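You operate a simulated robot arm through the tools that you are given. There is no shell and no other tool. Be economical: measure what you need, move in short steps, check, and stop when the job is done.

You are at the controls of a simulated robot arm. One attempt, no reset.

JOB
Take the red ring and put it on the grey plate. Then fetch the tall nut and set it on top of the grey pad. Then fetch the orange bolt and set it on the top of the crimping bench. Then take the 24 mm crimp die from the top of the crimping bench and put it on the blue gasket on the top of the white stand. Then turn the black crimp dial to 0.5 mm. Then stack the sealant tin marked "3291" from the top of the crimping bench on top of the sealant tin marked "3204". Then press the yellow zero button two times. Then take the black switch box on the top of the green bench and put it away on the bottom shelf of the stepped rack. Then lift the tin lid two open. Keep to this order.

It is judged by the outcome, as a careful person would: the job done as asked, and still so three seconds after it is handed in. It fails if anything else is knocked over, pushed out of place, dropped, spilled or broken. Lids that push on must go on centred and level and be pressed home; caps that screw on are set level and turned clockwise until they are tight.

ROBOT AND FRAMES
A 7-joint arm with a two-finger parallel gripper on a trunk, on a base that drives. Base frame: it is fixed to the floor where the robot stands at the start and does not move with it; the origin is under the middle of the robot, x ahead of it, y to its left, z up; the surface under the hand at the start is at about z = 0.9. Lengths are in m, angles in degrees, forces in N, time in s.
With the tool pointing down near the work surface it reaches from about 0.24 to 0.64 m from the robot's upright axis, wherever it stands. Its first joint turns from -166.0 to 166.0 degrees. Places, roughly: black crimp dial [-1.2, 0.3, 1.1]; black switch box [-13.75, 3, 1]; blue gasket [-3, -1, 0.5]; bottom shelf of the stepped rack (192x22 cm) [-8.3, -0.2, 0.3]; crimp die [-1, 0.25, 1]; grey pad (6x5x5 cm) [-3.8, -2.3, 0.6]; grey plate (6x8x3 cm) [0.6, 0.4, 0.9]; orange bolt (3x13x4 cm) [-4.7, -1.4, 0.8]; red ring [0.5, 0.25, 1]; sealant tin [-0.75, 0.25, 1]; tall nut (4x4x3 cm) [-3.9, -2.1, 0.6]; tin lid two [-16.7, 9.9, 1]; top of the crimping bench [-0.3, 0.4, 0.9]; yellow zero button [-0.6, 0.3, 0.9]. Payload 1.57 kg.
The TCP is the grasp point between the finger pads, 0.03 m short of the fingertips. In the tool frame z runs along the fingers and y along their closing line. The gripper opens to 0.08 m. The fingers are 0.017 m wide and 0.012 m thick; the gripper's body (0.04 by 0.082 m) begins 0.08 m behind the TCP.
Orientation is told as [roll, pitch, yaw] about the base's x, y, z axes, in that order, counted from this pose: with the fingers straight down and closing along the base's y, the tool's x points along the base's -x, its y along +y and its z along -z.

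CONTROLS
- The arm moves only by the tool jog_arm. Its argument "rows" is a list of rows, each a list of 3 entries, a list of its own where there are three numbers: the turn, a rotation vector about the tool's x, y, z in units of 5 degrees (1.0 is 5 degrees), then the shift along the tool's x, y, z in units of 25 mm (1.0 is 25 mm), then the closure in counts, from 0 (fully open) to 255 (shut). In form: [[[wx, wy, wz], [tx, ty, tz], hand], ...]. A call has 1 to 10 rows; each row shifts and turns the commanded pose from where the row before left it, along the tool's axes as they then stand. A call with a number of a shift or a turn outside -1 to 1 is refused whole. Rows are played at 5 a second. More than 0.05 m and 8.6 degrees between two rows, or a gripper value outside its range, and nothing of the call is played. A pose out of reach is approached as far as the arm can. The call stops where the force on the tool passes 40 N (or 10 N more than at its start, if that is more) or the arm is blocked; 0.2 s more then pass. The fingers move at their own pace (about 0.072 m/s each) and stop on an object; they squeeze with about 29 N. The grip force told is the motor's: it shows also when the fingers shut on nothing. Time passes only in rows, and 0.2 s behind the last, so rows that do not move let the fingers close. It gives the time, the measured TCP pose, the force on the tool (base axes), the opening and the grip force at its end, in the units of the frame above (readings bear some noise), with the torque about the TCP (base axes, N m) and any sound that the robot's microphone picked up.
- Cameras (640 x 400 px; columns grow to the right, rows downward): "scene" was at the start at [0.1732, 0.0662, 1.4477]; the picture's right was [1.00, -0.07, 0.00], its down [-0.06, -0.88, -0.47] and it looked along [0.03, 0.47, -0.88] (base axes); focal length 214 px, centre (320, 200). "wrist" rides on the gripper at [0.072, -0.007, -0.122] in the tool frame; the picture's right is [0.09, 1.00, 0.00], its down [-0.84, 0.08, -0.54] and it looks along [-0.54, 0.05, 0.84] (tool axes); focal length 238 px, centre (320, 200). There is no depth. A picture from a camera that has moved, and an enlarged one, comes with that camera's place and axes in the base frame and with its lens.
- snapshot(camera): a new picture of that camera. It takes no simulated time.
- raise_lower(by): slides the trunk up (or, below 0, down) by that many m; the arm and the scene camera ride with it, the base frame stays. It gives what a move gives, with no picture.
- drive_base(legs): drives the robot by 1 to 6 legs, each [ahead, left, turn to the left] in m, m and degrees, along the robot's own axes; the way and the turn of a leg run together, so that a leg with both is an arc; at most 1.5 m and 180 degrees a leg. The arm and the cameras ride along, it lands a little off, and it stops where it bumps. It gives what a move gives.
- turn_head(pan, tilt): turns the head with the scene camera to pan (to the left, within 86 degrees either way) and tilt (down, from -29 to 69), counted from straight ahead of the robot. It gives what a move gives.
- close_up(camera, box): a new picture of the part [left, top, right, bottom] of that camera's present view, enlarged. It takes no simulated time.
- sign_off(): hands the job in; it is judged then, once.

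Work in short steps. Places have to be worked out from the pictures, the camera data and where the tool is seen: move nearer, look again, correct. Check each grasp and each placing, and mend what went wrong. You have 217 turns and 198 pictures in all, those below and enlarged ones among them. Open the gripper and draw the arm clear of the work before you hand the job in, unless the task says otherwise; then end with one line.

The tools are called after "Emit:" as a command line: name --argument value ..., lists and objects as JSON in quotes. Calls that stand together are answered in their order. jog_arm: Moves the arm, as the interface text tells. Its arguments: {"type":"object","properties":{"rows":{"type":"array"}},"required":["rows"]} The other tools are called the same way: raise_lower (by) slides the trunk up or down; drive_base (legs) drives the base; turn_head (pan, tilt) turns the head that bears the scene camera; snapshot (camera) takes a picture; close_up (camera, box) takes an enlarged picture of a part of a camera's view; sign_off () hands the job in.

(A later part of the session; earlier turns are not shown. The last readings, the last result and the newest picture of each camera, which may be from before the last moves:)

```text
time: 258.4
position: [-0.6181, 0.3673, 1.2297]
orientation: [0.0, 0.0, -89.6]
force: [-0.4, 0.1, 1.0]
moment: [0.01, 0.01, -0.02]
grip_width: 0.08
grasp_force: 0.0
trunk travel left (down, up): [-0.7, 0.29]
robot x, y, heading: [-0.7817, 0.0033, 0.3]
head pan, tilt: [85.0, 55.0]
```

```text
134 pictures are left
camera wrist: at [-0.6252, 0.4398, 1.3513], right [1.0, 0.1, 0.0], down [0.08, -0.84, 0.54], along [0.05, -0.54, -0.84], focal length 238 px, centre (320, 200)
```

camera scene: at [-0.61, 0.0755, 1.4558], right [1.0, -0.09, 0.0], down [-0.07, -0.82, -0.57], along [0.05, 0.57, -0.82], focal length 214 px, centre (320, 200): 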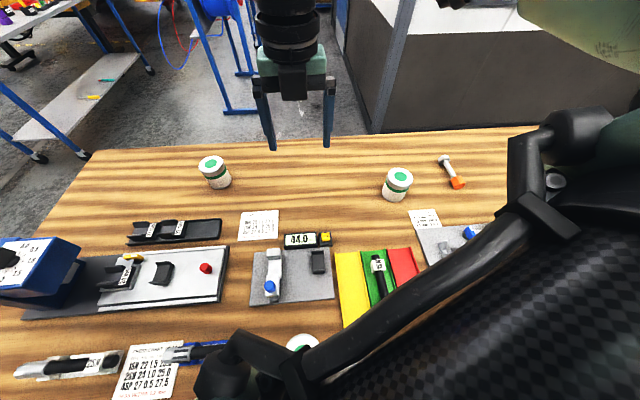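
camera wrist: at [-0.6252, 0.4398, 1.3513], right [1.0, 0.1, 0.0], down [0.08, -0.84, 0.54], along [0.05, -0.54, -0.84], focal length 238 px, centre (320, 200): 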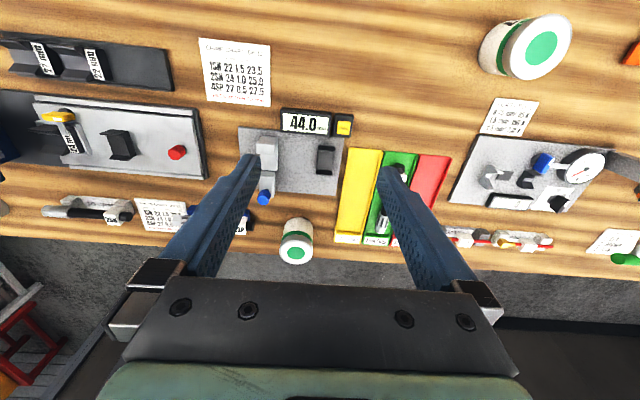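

Zoom in on the die rack and crimper area.

Emit:
close_up --camera "wrist" --box '[0, 20, 220, 230]'

Emit:
close_up --camera "scene" --box '[0, 200, 240, 400]'

Emit:
close_up --camera "scene" --box '[190, 140, 450, 380]'

```text
1.90 times, centred on (110, 125) of wrist
camera zoom: at [-0.6252, 0.4398, 1.3513], right [1.0, 0.1, 0.0], down [0.08, -0.84, 0.54], along [0.05, -0.54, -0.84], focal length 454 px, centre (720, 343)
```

zoom: 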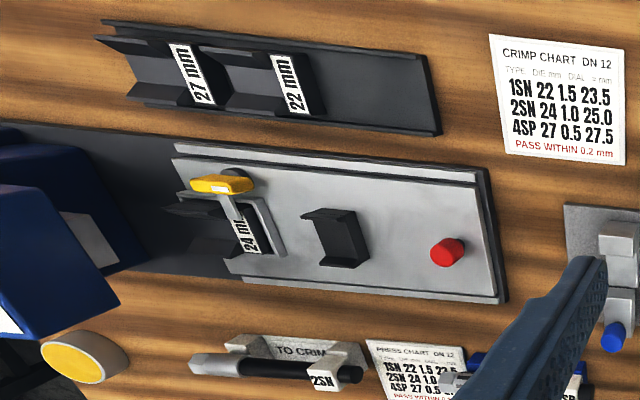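

```text
2.00 times, centred on (120, 300) of scene
camera zoom: at [-0.61, 0.0755, 1.4558], right [1.0, -0.09, 0.0], down [-0.07, -0.82, -0.57], along [0.05, 0.57, -0.82], focal length 429 px, centre (720, 0)
```

zoom: 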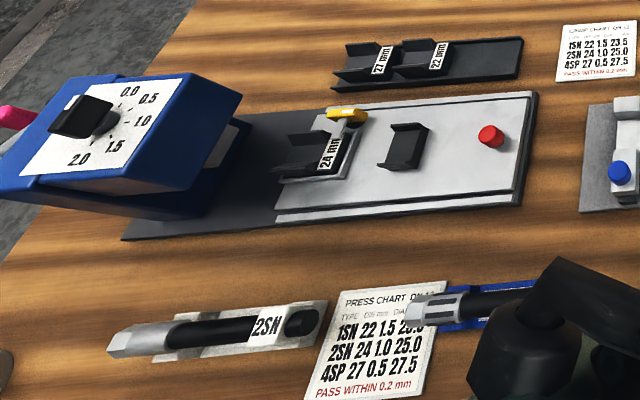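

```text
1.67 times, centred on (320, 260) of scene
camera zoom: at [-0.61, 0.0755, 1.4558], right [1.0, -0.09, 0.0], down [-0.07, -0.82, -0.57], along [0.05, 0.57, -0.82], focal length 358 px, centre (320, 100)
```

zoom: 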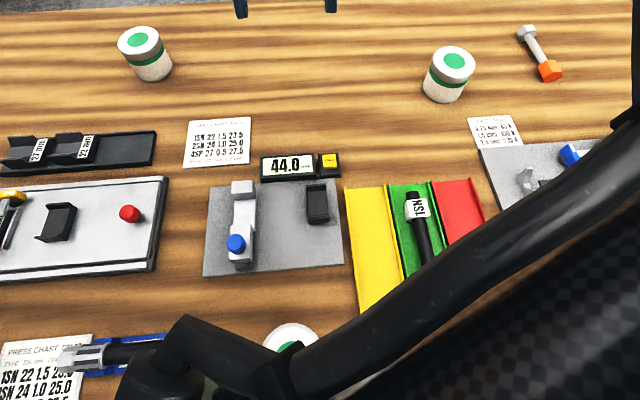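

The 24 mm die sits in the crimper slide at ≈(-1.04, 0.26) beside a yellow latch. I bring the wrist camera closer.

Emit:
jog_arm --rows '[[[0, 0, 0], [0, -1, 0], 0], [[0, 0, 0], [0, -1, 0], 0], [[0, 0, 0], [0, -1, 0], 0], [[0, 0, 0], [0, -1, 0], 0], [[0, 0, 0], [0, -1, 0], 0], [[0, 0, 0], [0, -1, 0], 0], [[0, 0, 0], [0, -1, 0], 0], [[0, 0, 0], [0, -1, 0], 0], [[0, 0, 0], [0, -1, 0], 0], [[0, 0, 0], [0, -1, 0], 0]]'

Emit:
jog_arm --rows '[[[0, 0, 0], [0, -1, 0], 0], [[0, 0, 0], [0, -1, 0], 0], [[0, 0, 0], [0, -1, 0], 0], [[0, 0, 0], [0, -1, 0], 0], [[0, 0, 0], [0, -1, 0], 0], [[0, 0, 0], [0, -1, 0], 0]]'

Emit:
snapshot --camera "wrist"

Emit:
snapshot --camera "scene"

```text
time: 260.1
position: [-0.7381, 0.3719, 1.2188]
orientation: [-3.3, -2.1, -100.0]
force: [-0.1, 0.4, -0.5]
moment: [0.02, 0.02, 0.0]
grip_width: 0.0801
grasp_force: 0.0
trunk travel left (down, up): [-0.7, 0.29]
robot x, y, heading: [-0.7844, 0.0018, 0.1]
head pan, tilt: [85.0, 55.0]
stopped in row 8: the arm was blocked; the commanded pose is now the measured one
```

```text
time: 260.9
position: [-0.7393, 0.3908, 1.2166]
orientation: [-4.9, -3.9, -110.5]
force: [0.0, -0.7, -0.6]
moment: [0.03, 0.01, -0.02]
grip_width: 0.0801
grasp_force: 0.0
trunk travel left (down, up): [-0.7, 0.29]
robot x, y, heading: [-0.7842, 0.0008, 0.0]
head pan, tilt: [85.0, 55.0]
stopped in row 4: the arm was blocked; the commanded pose is now the measured one
```

```text
130 pictures are left
camera wrist: at [-0.7081, 0.4647, 1.3336], right [0.96, -0.27, -0.09], down [-0.16, -0.79, 0.59], along [-0.23, -0.55, -0.8], focal length 238 px, centre (320, 200)
```

wrist: 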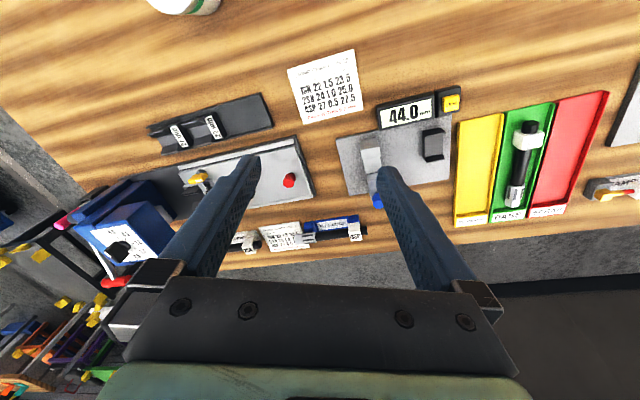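

```text
129 pictures are left
camera scene: at [-0.6097, 0.0757, 1.4558], right [1.0, -0.09, 0.0], down [-0.07, -0.82, -0.57], along [0.05, 0.57, -0.82], focal length 214 px, centre (320, 200)
```

scene: 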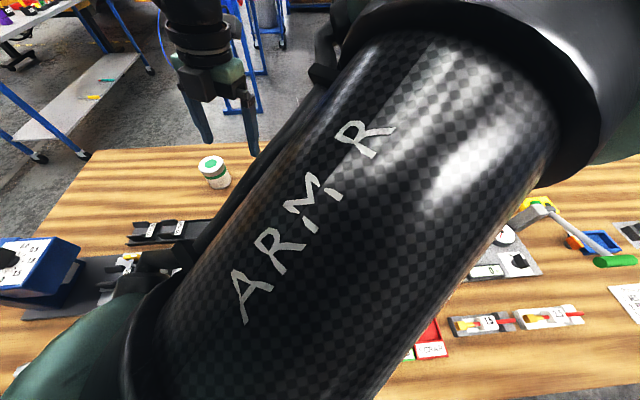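

A joint limit: in this arm posture the hand should stay ahead-left of the robot. I'll bring the hand to the front, level it, then turn the robot to face the bench.

Emit:
jog_arm --rows '[[[0, 0, 0], [0, 1, 0], 0], [[-0.2, 0.156, -0.82], [0, 1, 0], 0], [[-0.2, 0.156, -0.82], [0, 1, 0], 0], [[-0.2, 0.156, -0.82], [0, 1, 0], 0], [[-0.2, 0.156, -0.82], [0, 1, 0], 0], [[-0.2, 0.156, -0.82], [-0.5, 1, 0], 0], [[0, 0, 0], [-1, 1, 0], 0], [[0, 0, 0], [-1, 1, 0], 0], [[0, 0, 0], [-1, 1, 0], 0], [[0, 0, 0], [-1, 1, 0], 0]]'

Emit:
jog_arm --rows '[[[0, 0, 0], [-1, 1, 0], 0], [[0, 0, 0], [-1, 1, 0], 0], [[0, 0, 0], [-1, 1, 0], 0], [[0, 0, 0], [-1, 0, 0], 0], [[0, 0, 0], [-1, 0, 0], 0], [[0, 0, 0], [-1, 0, 0], 0], [[0, 0, 0], [-1, 0, 0], 0]]'

```text
time: 263.1
position: [-0.4956, 0.2403, 1.2105]
orientation: [0.3, 1.3, -90.0]
force: [-0.6, 0.1, 0.4]
moment: [0.02, -0.04, 0.01]
grip_width: 0.0799
grasp_force: 0.1
trunk travel left (down, up): [-0.7, 0.29]
robot x, y, heading: [-0.7841, 0.0034, 0.3]
head pan, tilt: [85.0, 55.0]
```

```text
time: 264.7
position: [-0.4213, 0.0665, 1.2022]
orientation: [0.0, 1.1, -90.0]
force: [0.9, -0.4, -0.9]
moment: [0.04, -0.03, -0.03]
grip_width: 0.08
grasp_force: 0.0
trunk travel left (down, up): [-0.7, 0.29]
robot x, y, heading: [-0.7842, 0.0023, 0.3]
head pan, tilt: [85.0, 55.0]
```

Now back off 0.1 m, turn to face the bench, and slide toward the die.

Emit:
drive_base --legs '[[0, -0.12, 0], [0, 0, 90], [0, 0.22, 0]]'

Emit:
turn_head --pan 0 --tilt 60

Emit:
snapshot --camera "scene"

Emit:
snapshot --camera "wrist"

```text
time: 271.0
position: [-1.0678, 0.2472, 1.2016]
orientation: [0.1, 1.3, 0.2]
force: [0.6, -0.5, -0.6]
moment: [-0.01, -0.02, 0.01]
grip_width: 0.0801
grasp_force: 0.1
trunk travel left (down, up): [-0.7, 0.29]
robot x, y, heading: [-0.9958, -0.1166, 90.3]
head pan, tilt: [85.0, 55.0]
```

```text
time: 272.6
position: [-1.0681, 0.2469, 1.2014]
orientation: [0.0, 1.2, 0.3]
force: [-0.2, -0.6, 0.3]
moment: [0.0, 0.01, 0.01]
grip_width: 0.08
grasp_force: 0.2
trunk travel left (down, up): [-0.7, 0.29]
robot x, y, heading: [-0.9966, -0.1134, 90.4]
head pan, tilt: [0.0, 60.0]
```

```text
128 pictures are left
camera scene: at [-1.0028, 0.1216, 1.4498], right [1.0, 0.01, 0.0], down [0.01, -0.87, -0.5], along [0.0, 0.5, -0.87], focal length 214 px, centre (320, 200)
```

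scene: 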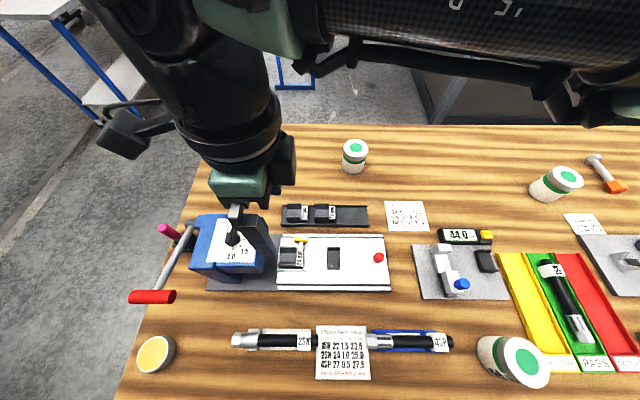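

```text
127 pictures are left
camera wrist: at [-1.1375, 0.2404, 1.326], right [-0.1, 1.0, 0.0], down [0.85, 0.08, 0.52], along [0.52, 0.05, -0.85], focal length 238 px, centre (320, 200)
```

wrist: 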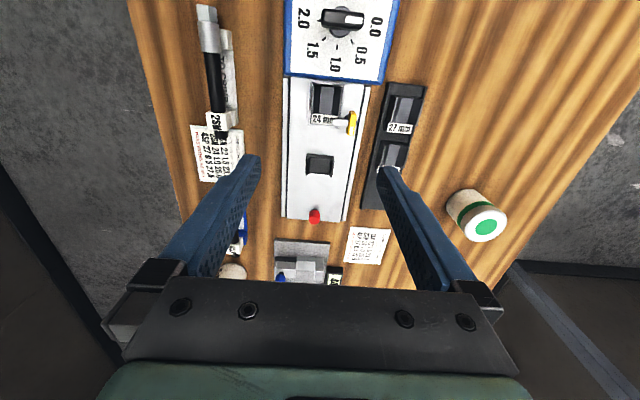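

Great view. Zoom on the die and the dial.

Emit:
close_up --camera "wrist" --box '[270, 60, 380, 230]'

Emit:
close_up --camera "scene" --box '[190, 190, 410, 310]'

```text
2.35 times, centred on (325, 145) of wrist
camera zoom: at [-1.1375, 0.2404, 1.326], right [-0.1, 1.0, 0.0], down [0.85, 0.08, 0.52], along [0.52, 0.05, -0.85], focal length 561 px, centre (308, 329)
```

zoom: 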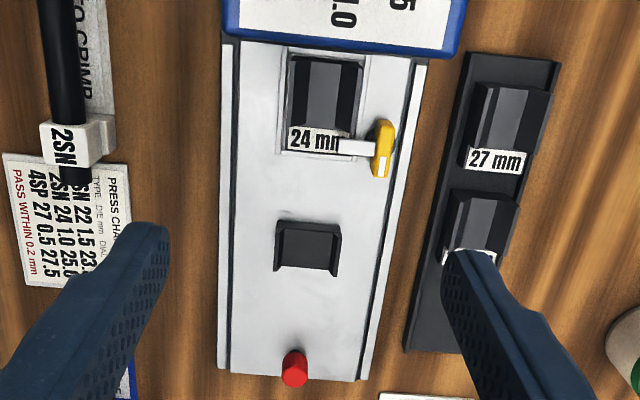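

```text
2.91 times, centred on (300, 250) of scene
camera zoom: at [-1.0028, 0.1216, 1.4498], right [1.0, 0.01, 0.0], down [0.01, -0.87, -0.5], along [0.0, 0.5, -0.87], focal length 624 px, centre (378, 54)
```

zoom: 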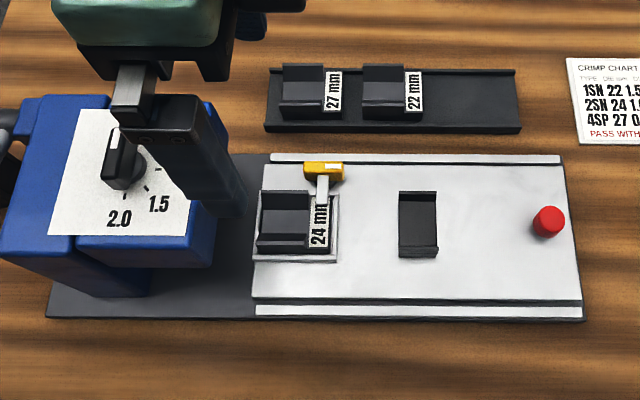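

The die (centre ≈(-1.077,0.257)) is held by a yellow-knobbed latch and sits close to the press box; I need the wrist camera on the +x side, so I rotate the hand 180° (tool z negative) at height.

Emit:
jog_arm --rows '[[[0, -0.24, -1], [0, 0, 0], 0], [[0, 0, -1], [0, 0, 0], 0], [[0, 0, -1], [0, 0, 0], 0], [[0, 0, -1], [0, 0, 0], 0], [[0, 0, -1], [0, 0, 0], 0], [[0, 0, -1], [0, 0, 0], 0], [[0, 0, -1], [0, 0, 0], 0], [[0, 0, -1], [0, 0, 0], 0], [[0, 0, -1], [0, 0, 0], 0], [[0, 0, -1], [0, 0, 0], 0]]'

Emit:
jog_arm --rows '[[[0, 0, -1], [0, 0, 0], 0], [[0, 0, -1], [0, 0, 0], 0], [[0, 0, -1], [0, 0, 0], 0], [[0, 0, -1], [0, 0, 0], 0], [[0, 0, -1], [0, 0, 0], 0], [[0, 0, -1], [0, 0, 0], 0], [[0, 0, -1], [0, 0, 0], 0], [[0, 0, -1], [0, 0, 0], 0], [[0, 0, 0], [0, 0, 0], 0]]'

Emit:
jog_arm --rows '[[[0, 0, -1], [0, 0, 0], 0], [[0, 0, -1], [0, 0, 0], 0], [[0, 0, -1], [0, 0, 0], 0], [[0, 0, -1], [0, 0, 0], 0], [[0, 0, -1], [0, 0, 0], 0], [[0, 0, -1], [0, 0, 0], 0], [[0, 0, -1], [0, 0, 0], 0], [[0, 0, -1], [0, 0, 0], 0], [[0, 0, -1], [0, 0, 0], 0], [[0, 0, -1], [0, 0, 0], 0]]'

Emit:
jog_arm --rows '[[[0, 0, -1], [0, 0, 0], 0], [[0, 0, -1], [0, 0, 0], 0], [[0, 0, -1], [0, 0, 0], 0], [[0, 0, -1], [0, 0, 0], 0], [[0, 0, -1], [0, 0, 0], 0], [[0, 0, -1], [0, 0, 0], 0], [[0, 0, -1], [0, 0, 0], 0], [[0, 0, -1], [0, 0, 0], 0], [[0, 0, 0], [0, 0, 0], 0]]'

Emit:
snapshot --camera "wrist"

```text
time: 274.8
position: [-1.0678, 0.2468, 1.2015]
orientation: [0.1, 0.0, 50.3]
force: [0.3, -0.6, 0.1]
moment: [0.01, -0.03, -0.03]
grip_width: 0.08
grasp_force: 0.1
trunk travel left (down, up): [-0.7, 0.29]
robot x, y, heading: [-1.0003, -0.1191, 90.4]
head pan, tilt: [0.0, 60.0]
```

```text
time: 276.8
position: [-1.0677, 0.2461, 1.2013]
orientation: [0.1, 0.1, 90.4]
force: [-0.4, 0.0, 0.0]
moment: [0.01, 0.0, 0.05]
grip_width: 0.08
grasp_force: 0.2
trunk travel left (down, up): [-0.7, 0.29]
robot x, y, heading: [-1.0, -0.1179, 90.5]
head pan, tilt: [0.0, 60.0]
```

```text
time: 279.0
position: [-1.0678, 0.2468, 1.2024]
orientation: [0.0, -0.1, 140.4]
force: [0.0, 0.1, -0.2]
moment: [-0.03, -0.01, 0.03]
grip_width: 0.08
grasp_force: 0.1
trunk travel left (down, up): [-0.7, 0.29]
robot x, y, heading: [-0.9965, -0.118, 90.1]
head pan, tilt: [0.0, 60.0]
```

```text
time: 281.0
position: [-1.1034, 0.1872, 1.2076]
orientation: [0.1, 0.0, -179.8]
force: [1.2, 0.6, 0.7]
moment: [0.02, -0.01, -0.01]
grip_width: 0.0802
grasp_force: 0.0
out of reach, approached as far as the arm can: row 5, 6, 7, 8
trunk travel left (down, up): [-0.7, 0.29]
robot x, y, heading: [-1.0, -0.1188, 90.4]
head pan, tilt: [0.0, 60.0]
```

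```text
124 pictures are left
camera wrist: at [-1.0321, 0.1941, 1.3316], right [0.1, -1.0, 0.0], down [-0.84, -0.08, 0.54], along [-0.54, -0.05, -0.84], focal length 238 px, centre (320, 200)
```

wrist: 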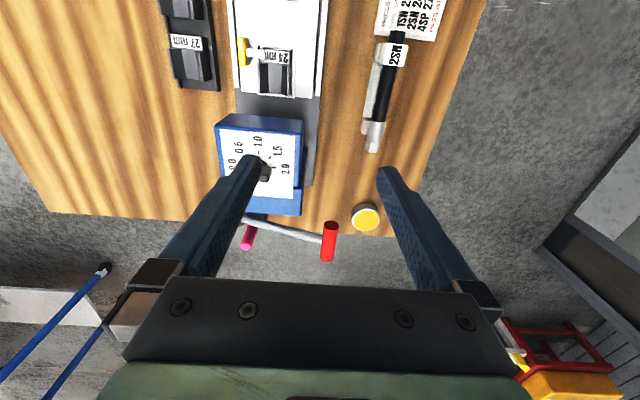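

Yaw 180 reached, with some drift. Move back over the die and lower for a closer look.

Emit:
jog_arm --rows '[[[0, 0, 0], [1, -0.5, 0], 0], [[0, 0, 0], [0.7, -1, 0], 0], [[0, 0, 0], [0.5, -1, 0], 0], [[0, 0, 0], [0, -0.4, 1], 0], [[0, 0, 0], [0, 0, 1], 0], [[0, 0, 0], [0, 0, 1], 0], [[0, 0, 0], [0, 0, 0], 0]]'

Emit:
snapshot --camera "wrist"

Emit:
close_up --camera "wrist" --box '[220, 60, 400, 220]'

```text
time: 282.6
position: [-1.0948, 0.1701, 1.1571]
orientation: [0.0, 0.1, -180.0]
force: [0.1, 0.0, -0.2]
moment: [0.0, 0.02, 0.01]
grip_width: 0.0799
grasp_force: 0.1
out of reach, approached as far as the arm can: row 1, 2, 3, 4, 5, 6
trunk travel left (down, up): [-0.7, 0.29]
robot x, y, heading: [-1.0006, -0.1153, 90.5]
head pan, tilt: [0.0, 60.0]
```

```text
123 pictures are left
camera wrist: at [-1.024, 0.1781, 1.2791], right [0.09, -1.0, 0.0], down [-0.84, -0.08, 0.54], along [-0.54, -0.05, -0.84], focal length 238 px, centre (320, 200)
```

wrist: 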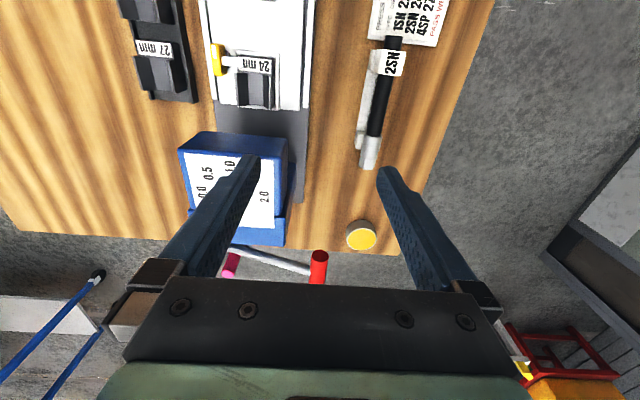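

```text
2.50 times, centred on (310, 140) of wrist
camera zoom: at [-1.024, 0.1781, 1.2791], right [0.09, -1.0, 0.0], down [-0.84, -0.08, 0.54], along [-0.54, -0.05, -0.84], focal length 596 px, centre (345, 350)
```

zoom: 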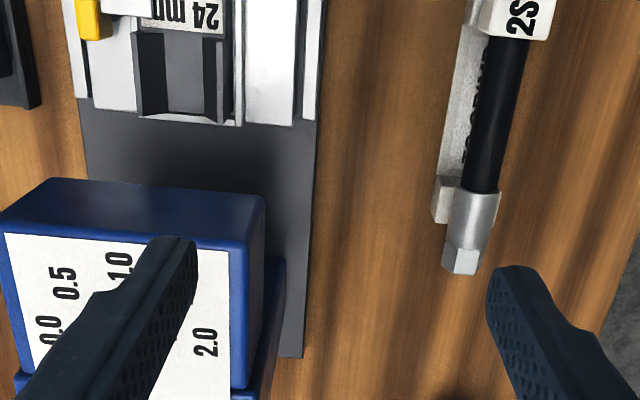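

The limit is in the last joint (yaw minus bearing ≤ ~60°). Moving the robot to +x makes yaw 180 feasible. I raise the hand and slide the robot right 0.35 m.

Emit:
jog_arm --rows '[[[0, 0, 0], [0, 0, -1], 0], [[0, 0, 0], [0, 0, -1], 0], [[0, 0, 0], [0, 0, -0.8], 0]]'

Emit:
drive_base --legs '[[0, -0.36, 0]]'

```text
time: 283.4
position: [-1.0962, 0.1681, 1.227]
orientation: [-0.1, 0.1, -179.7]
force: [0.2, 0.1, 0.1]
moment: [-0.02, -0.03, 0.01]
grip_width: 0.0797
grasp_force: 0.0
trunk travel left (down, up): [-0.7, 0.29]
robot x, y, heading: [-1.0012, -0.1164, 90.1]
head pan, tilt: [0.0, 60.0]
```

```text
time: 285.7
position: [-0.7326, 0.1719, 1.2265]
orientation: [0.0, 0.0, -179.7]
force: [-0.7, -0.9, 0.9]
moment: [0.01, 0.02, 0.01]
grip_width: 0.0799
grasp_force: 0.1
trunk travel left (down, up): [-0.7, 0.29]
robot x, y, heading: [-0.635, -0.1131, 90.4]
head pan, tilt: [0.0, 60.0]
```

Now move the hand toward the die.

Emit:
jog_arm --rows '[[[0, 0, 0], [-1, -0.36, 0], 0], [[0, 0, 0], [-1, -0.36, 0], 0], [[0, 0, 0], [-1, -0.36, 0], 0], [[0, 0, 0], [-1, -0.36, 0], 0], [[0, 0, 0], [-1, -0.36, 0], 0], [[0, 0, 0], [-1, -0.36, 0.5], 0], [[0, 0, 0], [-1, -0.36, 1], 0], [[0, 0, 0], [-1, -0.36, 1], 0], [[0, 0, 0], [-1, -0.36, 1], 0], [[0, 0, 0], [-1, -0.36, 1], 0]]'

Emit:
snapshot --camera "wrist"

Emit:
close_up --camera "wrist" --box '[240, 100, 400, 230]'

```text
time: 287.9
position: [-0.9246, 0.2397, 1.1721]
orientation: [0.1, 0.1, 179.9]
force: [-0.1, 0.6, -0.1]
moment: [0.0, 0.01, -0.03]
grip_width: 0.0798
grasp_force: 0.1
out of reach, approached as far as the arm can: row 8, 9, 10
trunk travel left (down, up): [-0.7, 0.29]
robot x, y, heading: [-0.636, -0.1201, 90.3]
head pan, tilt: [0.0, 60.0]
```

```text
121 pictures are left
camera wrist: at [-0.8526, 0.2469, 1.2944], right [0.09, -1.0, 0.0], down [-0.84, -0.08, 0.54], along [-0.54, -0.05, -0.84], focal length 238 px, centre (320, 200)
```

wrist: 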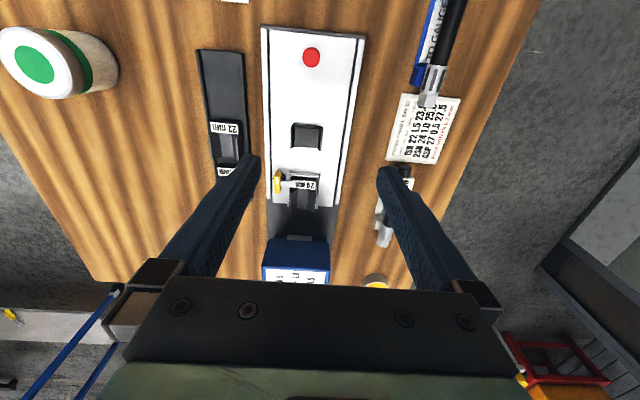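

```text
3.08 times, centred on (320, 165) of wrist
camera zoom: at [-0.8526, 0.2469, 1.2944], right [0.09, -1.0, 0.0], down [-0.84, -0.08, 0.54], along [-0.54, -0.05, -0.84], focal length 733 px, centre (320, 308)
```

zoom: 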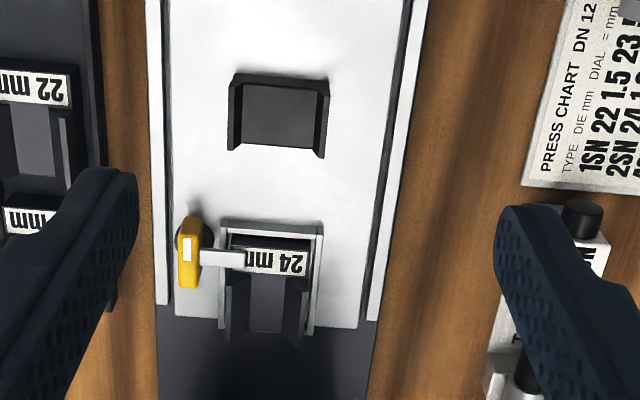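

The latch looks like a swing keeper (black pivot, yellow wing, white bar over the die). I shift the robot a little so the wrist has room, and look closer.

Emit:
drive_base --legs '[[0.06, -0.065, 0]]'

Emit:
jog_arm --rows '[[[0, 0, 0], [-1, 0.5, 0.5], 0], [[0, 0, 0], [-1, 0, 0.5], 0], [[0, 0, 0], [-1, 0, 0.5], 0], [[0, 0, 0], [-1, 0, 0.5], 0], [[0, 0, 0], [-1, 0, 0.5], 0], [[0, 0, 0], [0, 0, 0], 0]]'

Emit:
snapshot --camera "wrist"

Emit:
close_up --camera "wrist" --box '[250, 110, 370, 210]'

```text
time: 289.0
position: [-0.8596, 0.2995, 1.1713]
orientation: [0.1, 0.0, 180.1]
force: [0.1, 0.5, -0.8]
moment: [-0.01, -0.02, -0.01]
grip_width: 0.0799
grasp_force: 0.1
trunk travel left (down, up): [-0.7, 0.29]
robot x, y, heading: [-0.5712, -0.0539, 90.3]
head pan, tilt: [0.0, 60.0]
```

```text
time: 290.4
position: [-0.9603, 0.2859, 1.1206]
orientation: [0.0, 0.0, 179.9]
force: [0.5, -0.4, 0.0]
moment: [0.0, 0.01, 0.0]
grip_width: 0.0801
grasp_force: 0.1
out of reach, approached as far as the arm can: row 5
trunk travel left (down, up): [-0.7, 0.29]
robot x, y, heading: [-0.5717, -0.0553, 90.5]
head pan, tilt: [0.0, 60.0]
```

```text
119 pictures are left
camera wrist: at [-0.8888, 0.2928, 1.2435], right [0.09, -1.0, 0.0], down [-0.84, -0.08, 0.54], along [-0.54, -0.05, -0.84], focal length 238 px, centre (320, 200)
```

wrist: 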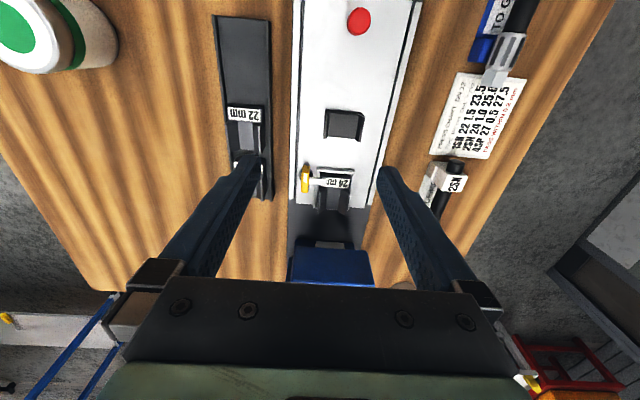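

```text
4.00 times, centred on (310, 160) of wrist
camera zoom: at [-0.8888, 0.2928, 1.2435], right [0.09, -1.0, 0.0], down [-0.84, -0.08, 0.54], along [-0.54, -0.05, -0.84], focal length 953 px, centre (360, 360)
```

zoom: 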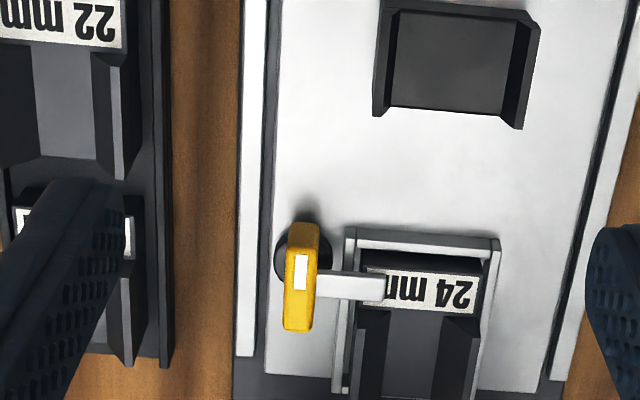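

The latch is a swing keeper on a round pivot. From the front my wrist joint runs out; from behind the bench (y>0.75) the same yaw sits mid-range. I raise the hand and drive around to the back.

Emit:
jog_arm --rows '[[[0, 0, 0], [0.5, 0, -1], 0], [[0, 0, 0], [0.5, 0, -1], 0], [[0, 0, 0], [0.5, 0, -1], 0], [[0, 0, 0], [0.5, 0, -1], 0]]'

Emit:
drive_base --legs '[[-0.55, 0, 0], [0, 1.45, 0], [0.9, 0, 0], [0.85, 0, 0]]'

Emit:
turn_head --pan -60 --tilt 40

Emit:
snapshot --camera "scene"

```text
time: 291.4
position: [-0.9076, 0.2838, 1.2235]
orientation: [0.1, 0.1, 180.0]
force: [-0.5, 1.4, -0.1]
moment: [-0.01, -0.04, -0.02]
grip_width: 0.08
grasp_force: 0.1
trunk travel left (down, up): [-0.7, 0.29]
robot x, y, heading: [-0.5744, -0.052, 90.3]
head pan, tilt: [0.0, 60.0]
```

```text
time: 309.9
position: [-2.4249, 1.4776, 1.2237]
orientation: [0.0, -0.1, -178.9]
force: [-0.7, -0.7, -0.1]
moment: [0.02, 0.02, -0.01]
grip_width: 0.08
grasp_force: 0.0
trunk travel left (down, up): [-0.7, 0.29]
robot x, y, heading: [-2.0818, 1.1477, 91.6]
head pan, tilt: [0.0, 60.0]
```

```text
time: 311.2
position: [-2.4258, 1.4773, 1.2224]
orientation: [0.0, 0.0, -179.0]
force: [-0.2, 0.4, 0.0]
moment: [0.0, -0.03, -0.01]
grip_width: 0.0799
grasp_force: 0.0
trunk travel left (down, up): [-0.7, 0.29]
robot x, y, heading: [-2.082, 1.1424, 91.6]
head pan, tilt: [-60.0, 40.0]
```

```text
117 pictures are left
camera scene: at [-2.0167, 1.3612, 1.4765], right [0.53, -0.85, 0.0], down [-0.55, -0.34, -0.77], along [0.65, 0.4, -0.64], focal length 214 px, centre (320, 200)
```

scene: 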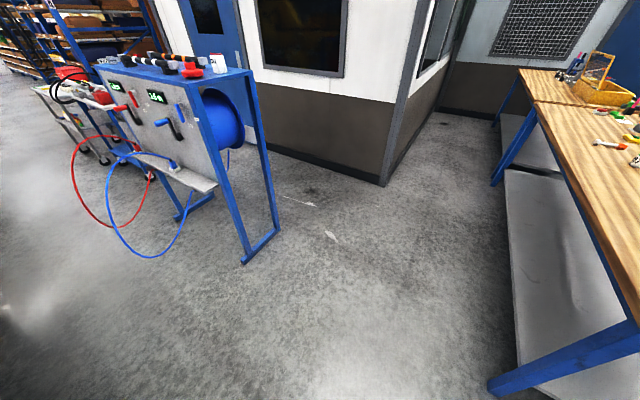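

Space behind the bench is open. Turn and slide in behind the press.

Emit:
drive_base --legs '[[0, 0, 178.4], [0, 1.05, 0], [0.33, 0, 0]]'

Emit:
turn_head --pan 0 --tilt 60

Emit:
snapshot --camera "scene"

```text
time: 325.6
position: [-0.7141, 0.443, 1.2226]
orientation: [0.1, 0.0, -1.2]
force: [-0.2, 0.3, 1.0]
moment: [-0.01, -0.01, 0.02]
grip_width: 0.0799
grasp_force: 0.0
trunk travel left (down, up): [-0.7, 0.29]
robot x, y, heading: [-1.0416, 0.7888, -90.7]
head pan, tilt: [-60.0, 40.0]
```

```text
time: 326.9
position: [-0.716, 0.4435, 1.2232]
orientation: [0.0, 0.0, -1.1]
force: [0.2, -0.9, 0.1]
moment: [0.0, 0.0, -0.01]
grip_width: 0.0802
grasp_force: 0.0
trunk travel left (down, up): [-0.7, 0.29]
robot x, y, heading: [-1.0488, 0.7876, -90.8]
head pan, tilt: [0.0, 60.0]
```

```text
116 pictures are left
camera scene: at [-1.0488, 0.554, 1.4498], right [-1.0, 0.01, 0.0], down [0.01, 0.87, -0.5], along [-0.01, -0.5, -0.87], focal length 214 px, centre (320, 200)
```

scene: 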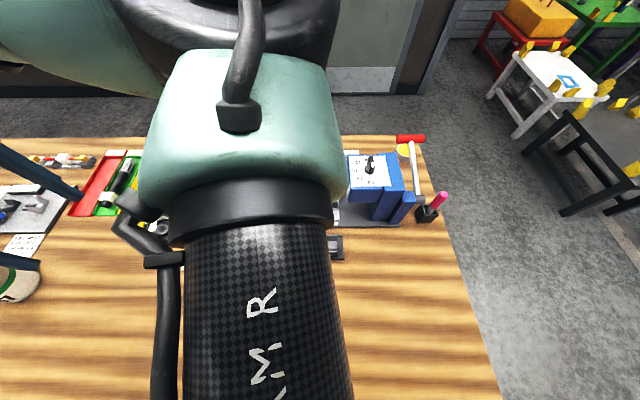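

Rotate the hand 90° first (tool z +), then translate toward the die.

Emit:
jog_arm --rows '[[[0, 0, 1], [0, 0, 0], 0], [[0, 0, 1], [0, 0, 0], 0], [[0, 0, 1], [0, 0, 0], 0], [[0, 0, 1], [0, 0, 0], 0], [[0, 0, 1], [0, 0, 0], 0], [[0, 0, 1], [0, 0, 0], 0], [[0, 0, 1], [0, 0, 0], 0], [[0, 0, 1], [0, 0, 0], 0], [[0, 0, 1], [0, 0, 0], 0]]'

Emit:
jog_arm --rows '[[[0, 0, 1], [0, 0, 0], 0], [[0, 0, 1], [0, 0, 0], 0], [[0, 0, 1], [0, 0, 0], 0], [[0, 0, 1], [0, 0, 0], 0], [[0, 0, 1], [0, 0, 0], 0], [[0, 0, 1], [0, 0, 0], 0], [[0, 0, 1], [0, 0, 0], 0], [[0, 0, 1], [0, 0, 0], 0], [[0, 0, 0.8], [0, 0, 0], 0]]'

Emit:
jog_arm --rows '[[[0, 0, 0], [-0.6, -1, 0], 0], [[0, 0, 0], [-0.6, -1, 0], 0], [[0, 0, 0], [-0.6, -1, 0], 0], [[0, 0, 0], [-0.6, -1, 0], 0], [[0, 0, 0], [-0.6, -1, 0], 0], [[0, 0, 0], [-0.6, -1, 0], 0], [[0, 0, 0], [-0.6, -1, 0], 0], [[0, 0, 0], [-0.6, -1, 0], 0], [[0, 0, 0], [-0.6, -1, 0], 0], [[0, 0, 0], [-0.6, -1, 0], 0]]'

Emit:
jog_arm --rows '[[[0, 0, 1], [0, 0, 0], 0], [[0, 0, 1], [0, 0, 0], 0], [[0, 0, 1], [0, 0, 0], 0], [[0, 0, 1], [0, 0, 0], 0], [[0, 0, 1], [0, 0, 0], 0], [[0, 0, 1], [0, 0, 0], 0], [[0, 0, 1], [0, 0, 0], 0], [[0, 0, 1], [0, 0, 0], 0], [[0, 0, 1], [0, 0, 0], 0]]'

Emit:
jog_arm --rows '[[[0, 0, 1], [0, 0, 0], 0], [[0, 0, 1], [0, 0, 0], 0], [[0, 0, 1], [0, 0, 0], 0], [[0, 0, 1], [0, 0, 0], 0], [[0, 0, 1], [0, 0, 0], 0], [[0, 0, 1], [0, 0, 0], 0], [[0, 0, 1], [0, 0, 0], 0], [[0, 0, 1], [0, 0, 0], 0], [[0, 0, 1], [0, 0, 0], 0]]'

Emit:
snapshot --camera "wrist"

```text
time: 328.9
position: [-0.7156, 0.4427, 1.2232]
orientation: [0.0, 0.0, -46.3]
force: [-0.6, 0.3, 0.6]
moment: [0.02, -0.02, 0.01]
grip_width: 0.08
grasp_force: 0.2
trunk travel left (down, up): [-0.7, 0.29]
robot x, y, heading: [-1.0462, 0.7868, -90.8]
head pan, tilt: [0.0, 60.0]
```

```text
time: 330.9
position: [-0.7139, 0.4436, 1.2222]
orientation: [0.1, 0.1, -90.3]
force: [-0.4, 0.2, 0.6]
moment: [0.0, 0.01, 0.03]
grip_width: 0.08
grasp_force: 0.1
trunk travel left (down, up): [-0.7, 0.29]
robot x, y, heading: [-1.0446, 0.7876, -90.9]
head pan, tilt: [0.0, 60.0]
```

```text
time: 333.1
position: [-0.9682, 0.2939, 1.2222]
orientation: [-0.1, 0.3, -90.1]
force: [0.0, -0.6, -0.6]
moment: [0.0, 0.0, 0.04]
grip_width: 0.08
grasp_force: 0.0
trunk travel left (down, up): [-0.7, 0.29]
robot x, y, heading: [-1.0425, 0.792, -90.7]
head pan, tilt: [0.0, 60.0]
```

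```text
time: 335.1
position: [-0.9666, 0.2934, 1.223]
orientation: [0.0, 0.0, -135.3]
force: [-1.0, 0.1, 0.2]
moment: [0.01, 0.02, 0.03]
grip_width: 0.0799
grasp_force: 0.0
trunk travel left (down, up): [-0.7, 0.29]
robot x, y, heading: [-1.0439, 0.789, -90.8]
head pan, tilt: [0.0, 60.0]
```

```text
time: 337.1
position: [-0.9645, 0.2933, 1.2238]
orientation: [0.0, 0.1, 179.6]
force: [0.4, -0.3, -0.5]
moment: [-0.04, 0.01, 0.01]
grip_width: 0.0801
grasp_force: 0.0
trunk travel left (down, up): [-0.7, 0.29]
robot x, y, heading: [-1.0433, 0.7914, -90.8]
head pan, tilt: [0.0, 60.0]
```

```text
115 pictures are left
camera wrist: at [-0.8939, 0.3007, 1.3459], right [0.09, -1.0, 0.0], down [-0.84, -0.07, 0.54], along [-0.54, -0.05, -0.84], focal length 238 px, centre (320, 200)
```

wrist: 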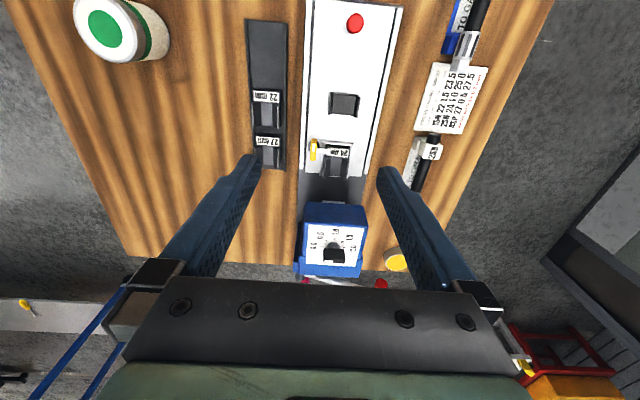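

Yaw 180 is fine from here. Move over the latch (≈(-1.04,0.298)) and lower to z≈1.08 for a close look.

Emit:
jog_arm --rows '[[[0, 0, 0], [-1, 0, 0.5], 0], [[0, 0, 0], [-1, 0, 1], 0], [[0, 0, 0], [-1, -0.1, 1], 0], [[0, 0, 0], [0, 0, 1], 0], [[0, 0, 0], [0, 0, 1], 0], [[0, 0, 0], [0, 0, 1], 0], [[0, 0, 0], [0, 0, 0], 0]]'

Emit:
snapshot --camera "wrist"

Emit:
close_up --camera "wrist" --box '[250, 80, 400, 240]'

```text
time: 338.7
position: [-1.0415, 0.297, 1.086]
orientation: [0.0, 0.0, 179.8]
force: [0.2, -0.2, -0.5]
moment: [0.0, 0.04, 0.01]
grip_width: 0.0802
grasp_force: 0.0
trunk travel left (down, up): [-0.7, 0.29]
robot x, y, heading: [-1.0415, 0.7872, -90.8]
head pan, tilt: [0.0, 60.0]
```

```text
114 pictures are left
camera wrist: at [-0.9694, 0.3039, 1.2073], right [0.09, -1.0, 0.0], down [-0.84, -0.07, 0.54], along [-0.54, -0.05, -0.84], focal length 238 px, centre (320, 200)
```

wrist: 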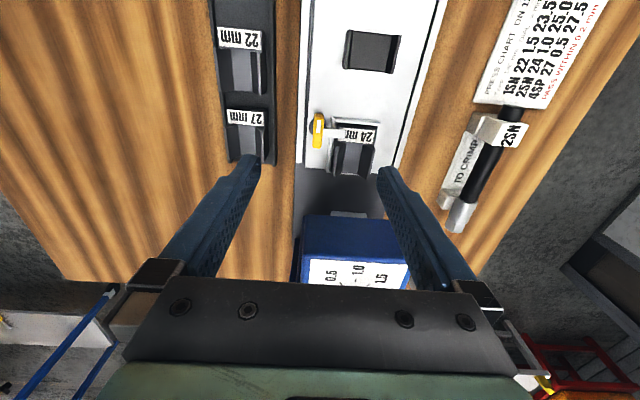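

```text
2.50 times, centred on (325, 160) of wrist
camera zoom: at [-0.9694, 0.3039, 1.2073], right [0.09, -1.0, 0.0], down [-0.84, -0.07, 0.54], along [-0.54, -0.05, -0.84], focal length 596 px, centre (308, 300)
```

zoom: 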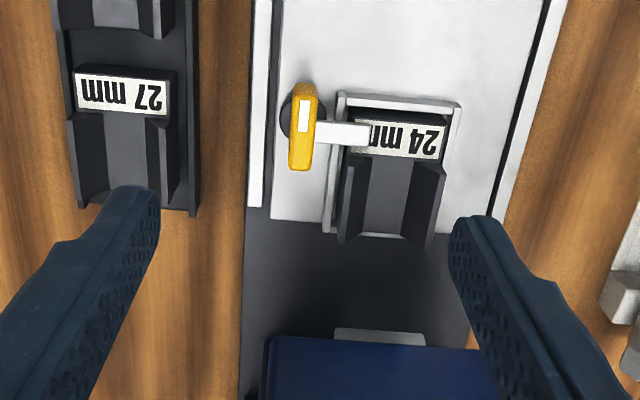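

The wing (36 mm long, along x) is best gripped at its ends with the fingers closing along x at its pivot (-1.042,0.298). I rotate the hand to yaw -90 above it.

Emit:
jog_arm --rows '[[[0, 0, -1], [0, 0, -1], 0], [[0, 0, -1], [0, 0, 0], 0], [[0, 0, -1], [0, 0, 0], 0], [[0, 0, -1], [0, 0, 0], 0], [[0, 0, -1], [0, 0, 0], 0], [[0, 0, -1], [0, 0, 0], 0], [[0, 0, -1], [0, 0, 0], 0], [[0, 0, -1], [0, 0, 0], 0], [[0, 0, -1], [0, 0, 0], 0]]'

Emit:
jog_arm --rows '[[[0, 0, -1], [0, 0, 0], 80], [[0, 0, -1], [0, 0, 0], 80], [[0, 0, -1], [0, 0, 0], 80], [[0, 0, -1], [0, 0, 0], 80], [[0, 0, -1], [0, 0, 0], 80], [[0, 0, -1], [0, 0, 0], 80], [[0, 0, -1], [0, 0, 0], 80], [[0, 0, -1], [0, 0, 0], 80], [[0, 0, -1], [0, 0, 1], 80], [[0, 0, 0], [0, 0, 0], 80]]'

Emit:
snapshot --camera "wrist"

Emit:
close_up --camera "wrist" --box '[240, 80, 400, 240]'

```text
time: 340.7
position: [-1.0419, 0.2976, 1.1109]
orientation: [-0.2, 0.0, -135.0]
force: [0.2, 0.7, -0.1]
moment: [-0.02, 0.0, 0.0]
grip_width: 0.0798
grasp_force: 0.0
trunk travel left (down, up): [-0.7, 0.29]
robot x, y, heading: [-1.0444, 0.7912, -90.9]
head pan, tilt: [0.0, 60.0]
```

```text
time: 342.9
position: [-1.042, 0.2973, 1.0853]
orientation: [0.0, 0.0, -90.1]
force: [-0.1, -0.2, -0.5]
moment: [0.01, 0.01, -0.01]
grip_width: 0.0549
grasp_force: 0.1
trunk travel left (down, up): [-0.7, 0.29]
robot x, y, heading: [-1.0416, 0.7846, -90.8]
head pan, tilt: [0.0, 60.0]
```

```text
112 pictures are left
camera wrist: at [-1.0478, 0.3699, 1.2076], right [1.0, 0.09, 0.0], down [0.08, -0.84, 0.54], along [0.05, -0.54, -0.84], focal length 238 px, centre (320, 200)
```

wrist: 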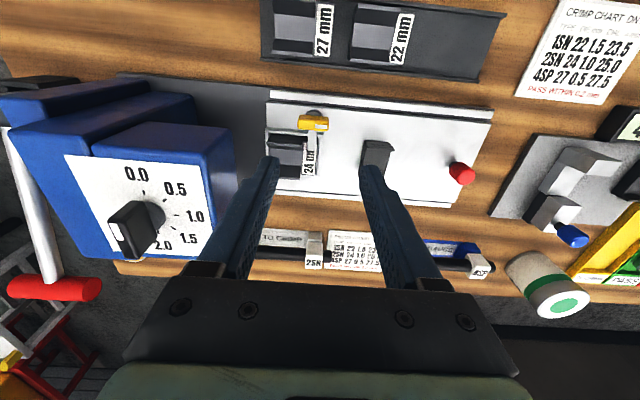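

```text
2.50 times, centred on (320, 160) of wrist
camera zoom: at [-1.0478, 0.3699, 1.2076], right [1.0, 0.09, 0.0], down [0.08, -0.84, 0.54], along [0.05, -0.54, -0.84], focal length 596 px, centre (320, 300)
```

zoom: 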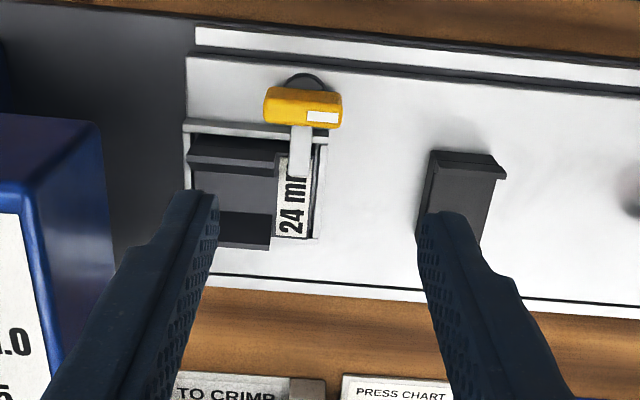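

Triangulated wing: centre (-1.049,0.299), top z≈0.94. Align there and descend to z≈0.967.

Emit:
jog_arm --rows '[[[0, 0, 0], [0.12, -0.28, 0.7], 80], [[0, 0, 0], [0, 0, 1], 80], [[0, 0, 0], [0, 0, 1], 80], [[0, 0, 0], [0, 0, 1], 80], [[0, 0, 0], [0, 0, 1], 80], [[0, 0, 0], [0, 0, 0], 80]]'

Emit:
close_up --camera "wrist" --box '[240, 120, 400, 240]'

```text
time: 344.3
position: [-1.0483, 0.3, 0.9684]
orientation: [0.0, 0.0, -90.2]
force: [-0.1, 0.2, 0.3]
moment: [0.0, -0.02, -0.02]
grip_width: 0.0548
grasp_force: 0.0
trunk travel left (down, up): [-0.7, 0.29]
robot x, y, heading: [-1.0426, 0.7899, -90.7]
head pan, tilt: [0.0, 60.0]
```

```text
3.33 times, centred on (320, 180) of wrist
camera zoom: at [-1.0553, 0.3729, 1.0907], right [1.0, 0.09, 0.0], down [0.07, -0.84, 0.54], along [0.05, -0.54, -0.84], focal length 794 px, centre (320, 267)
```

zoom: 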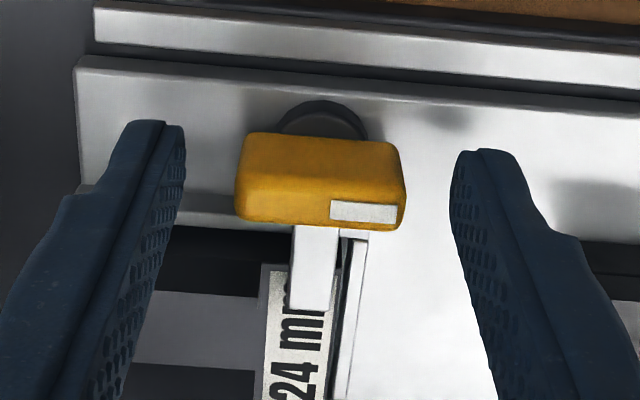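

Wing is between the fingers. Lower 10 mm, close, and try a small counter-clockwise turn.

Emit:
jog_arm --rows '[[[0, 0, 0], [0.04, 0, 0.2], 80], [[0, 0, 0], [0, 0, 0.2], 80], [[0, 0, 0], [0, 0, 0], 160], [[0, 0, 0], [0, 0, 0], 255], [[0, 0, 0], [0, 0, 0], 255], [[0, 0, -0.5], [0, 0, 0], 255], [[0, 0, -0.5], [0, 0, 0], 255], [[0, 0, 0], [0, 0, 0], 255]]'

Emit:
close_up --camera "wrist" --box '[240, 120, 400, 240]'

```text
time: 346.1
position: [-1.0487, 0.3002, 0.9572]
orientation: [-0.1, 0.0, -85.2]
force: [-4.5, 2.5, 1.9]
moment: [-0.79, -0.39, 0.01]
grip_width: 0.0339
grasp_force: 42.0
trunk travel left (down, up): [-0.7, 0.29]
robot x, y, heading: [-1.0449, 0.7925, -90.5]
head pan, tilt: [0.0, 60.0]
```

```text
3.33 times, centred on (320, 180) of wrist
camera zoom: at [-1.0615, 0.3727, 1.0808], right [0.98, 0.17, 0.0], down [0.15, -0.83, 0.54], along [0.09, -0.53, -0.84], focal length 794 px, centre (320, 267)
```

zoom: 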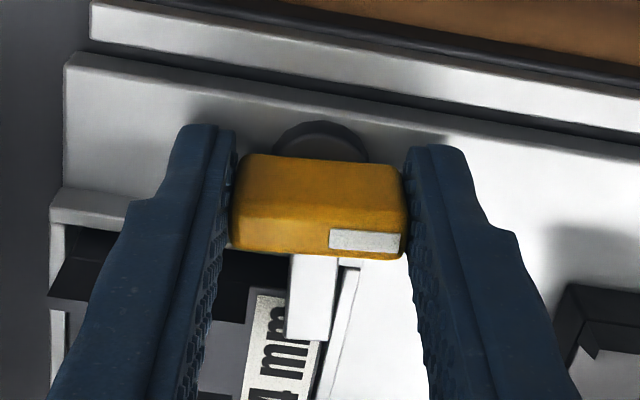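

The latch turns with the hand, no resistance. Continue counter-clockwise ~45° more.

Emit:
jog_arm --rows '[[[0, 0, -1], [0, 0, 0], 255], [[0, 0, -1], [0, 0, 0], 255], [[0, 0, -1], [0, 0, 0], 255], [[0, 0, -1], [0, 0, 0], 255], [[0, 0, 0], [0, 0, 0], 255]]'

Emit:
close_up --camera "wrist" --box '[240, 120, 400, 240]'

```text
time: 347.3
position: [-1.0498, 0.3032, 0.9581]
orientation: [-0.1, 0.3, -65.3]
force: [-11.4, 5.7, 3.8]
moment: [0.92, 0.07, -1.17]
grip_width: 0.0337
grasp_force: 42.2
trunk travel left (down, up): [-0.7, 0.29]
robot x, y, heading: [-1.0445, 0.7866, -90.6]
head pan, tilt: [0.0, 60.0]
```

```text
3.33 times, centred on (320, 180) of wrist
camera zoom: at [-1.0861, 0.3648, 1.081], right [0.87, 0.5, 0.0], down [0.42, -0.73, 0.54], along [0.27, -0.47, -0.84], focal length 794 px, centre (320, 267)
```

zoom: 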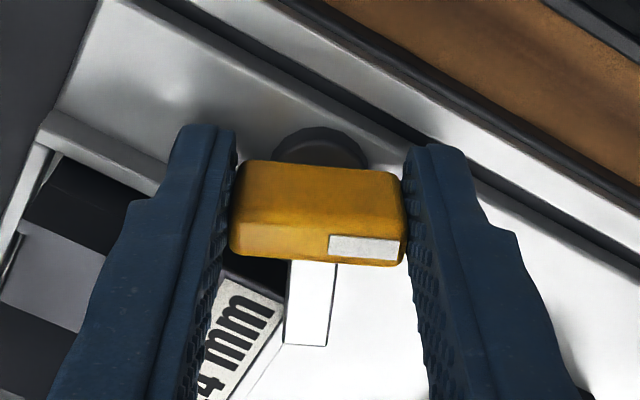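

Latch has swung 25°; some side force, so I shift 3 mm with it and go on.

Emit:
jog_arm --rows '[[[0, 0, -1], [0.1, -0.06, 0], 255], [[0, 0, -1], [0.02, -0.02, 0], 255], [[0, 0, -1], [0.02, -0.02, 0], 255], [[0, 0, 0], [0, 0, 0], 255]]'

Emit:
close_up --camera "wrist" --box '[240, 120, 400, 240]'

```text
time: 348.3
position: [-1.0537, 0.3077, 0.9587]
orientation: [0.0, 0.6, -50.2]
force: [-17.4, 20.9, 3.2]
moment: [0.53, -0.36, -1.31]
grip_width: 0.0341
grasp_force: 41.7
trunk travel left (down, up): [-0.7, 0.29]
robot x, y, heading: [-1.0443, 0.789, -90.6]
head pan, tilt: [0.0, 60.0]
```

```text
3.33 times, centred on (320, 180) of wrist
camera zoom: at [-1.1058, 0.3579, 1.0814], right [0.71, 0.71, 0.0], down [0.6, -0.6, 0.53], along [0.38, -0.38, -0.85], focal length 794 px, centre (320, 267)
```

zoom: 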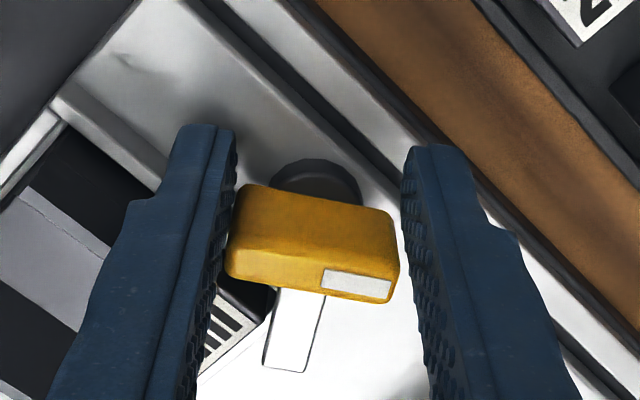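

Resistance is rising and the wing is slipping in the grip. I open the fingers slightly and see where the latch stays.

Emit:
jog_arm --rows '[[[0, 0, 0], [0, 0, 0], 120], [[0, 0, 0], [0, 0, 0], 80], [[0, 0, 0], [0, 0, 0], 80], [[0, 0, 0], [0, 0, -0.6], 80], [[0, 0, 0], [0, 0, 0], 80]]'

Emit:
close_up --camera "wrist" --box '[240, 100, 400, 260]'

```text
time: 349.3
position: [-1.0509, 0.3128, 0.9588]
orientation: [0.8, 1.2, -50.1]
force: [1.4, 5.7, -4.3]
moment: [0.24, -0.11, -0.04]
grip_width: 0.0501
grasp_force: 0.0
trunk travel left (down, up): [-0.7, 0.29]
robot x, y, heading: [-1.0448, 0.789, -90.8]
head pan, tilt: [0.0, 60.0]
stopped in row 4: the force on the tool passed its limit at 47 N (the readings are from after the stop); the commanded pose is now the measured one
```

```text
2.50 times, centred on (320, 180) of wrist
camera zoom: at [-1.1014, 0.3608, 1.0827], right [0.7, 0.71, 0.02], down [0.6, -0.61, 0.53], along [0.38, -0.36, -0.85], focal length 596 px, centre (320, 250)
```

zoom: 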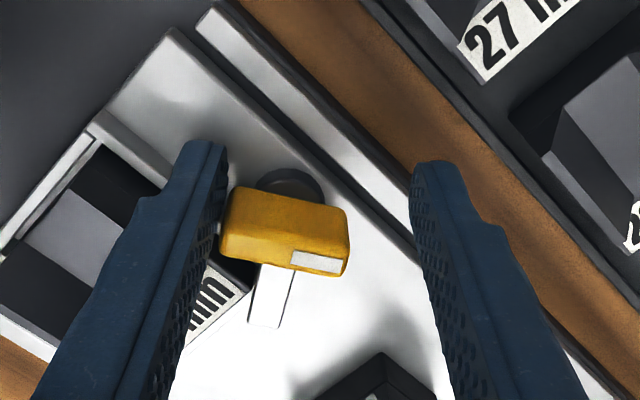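

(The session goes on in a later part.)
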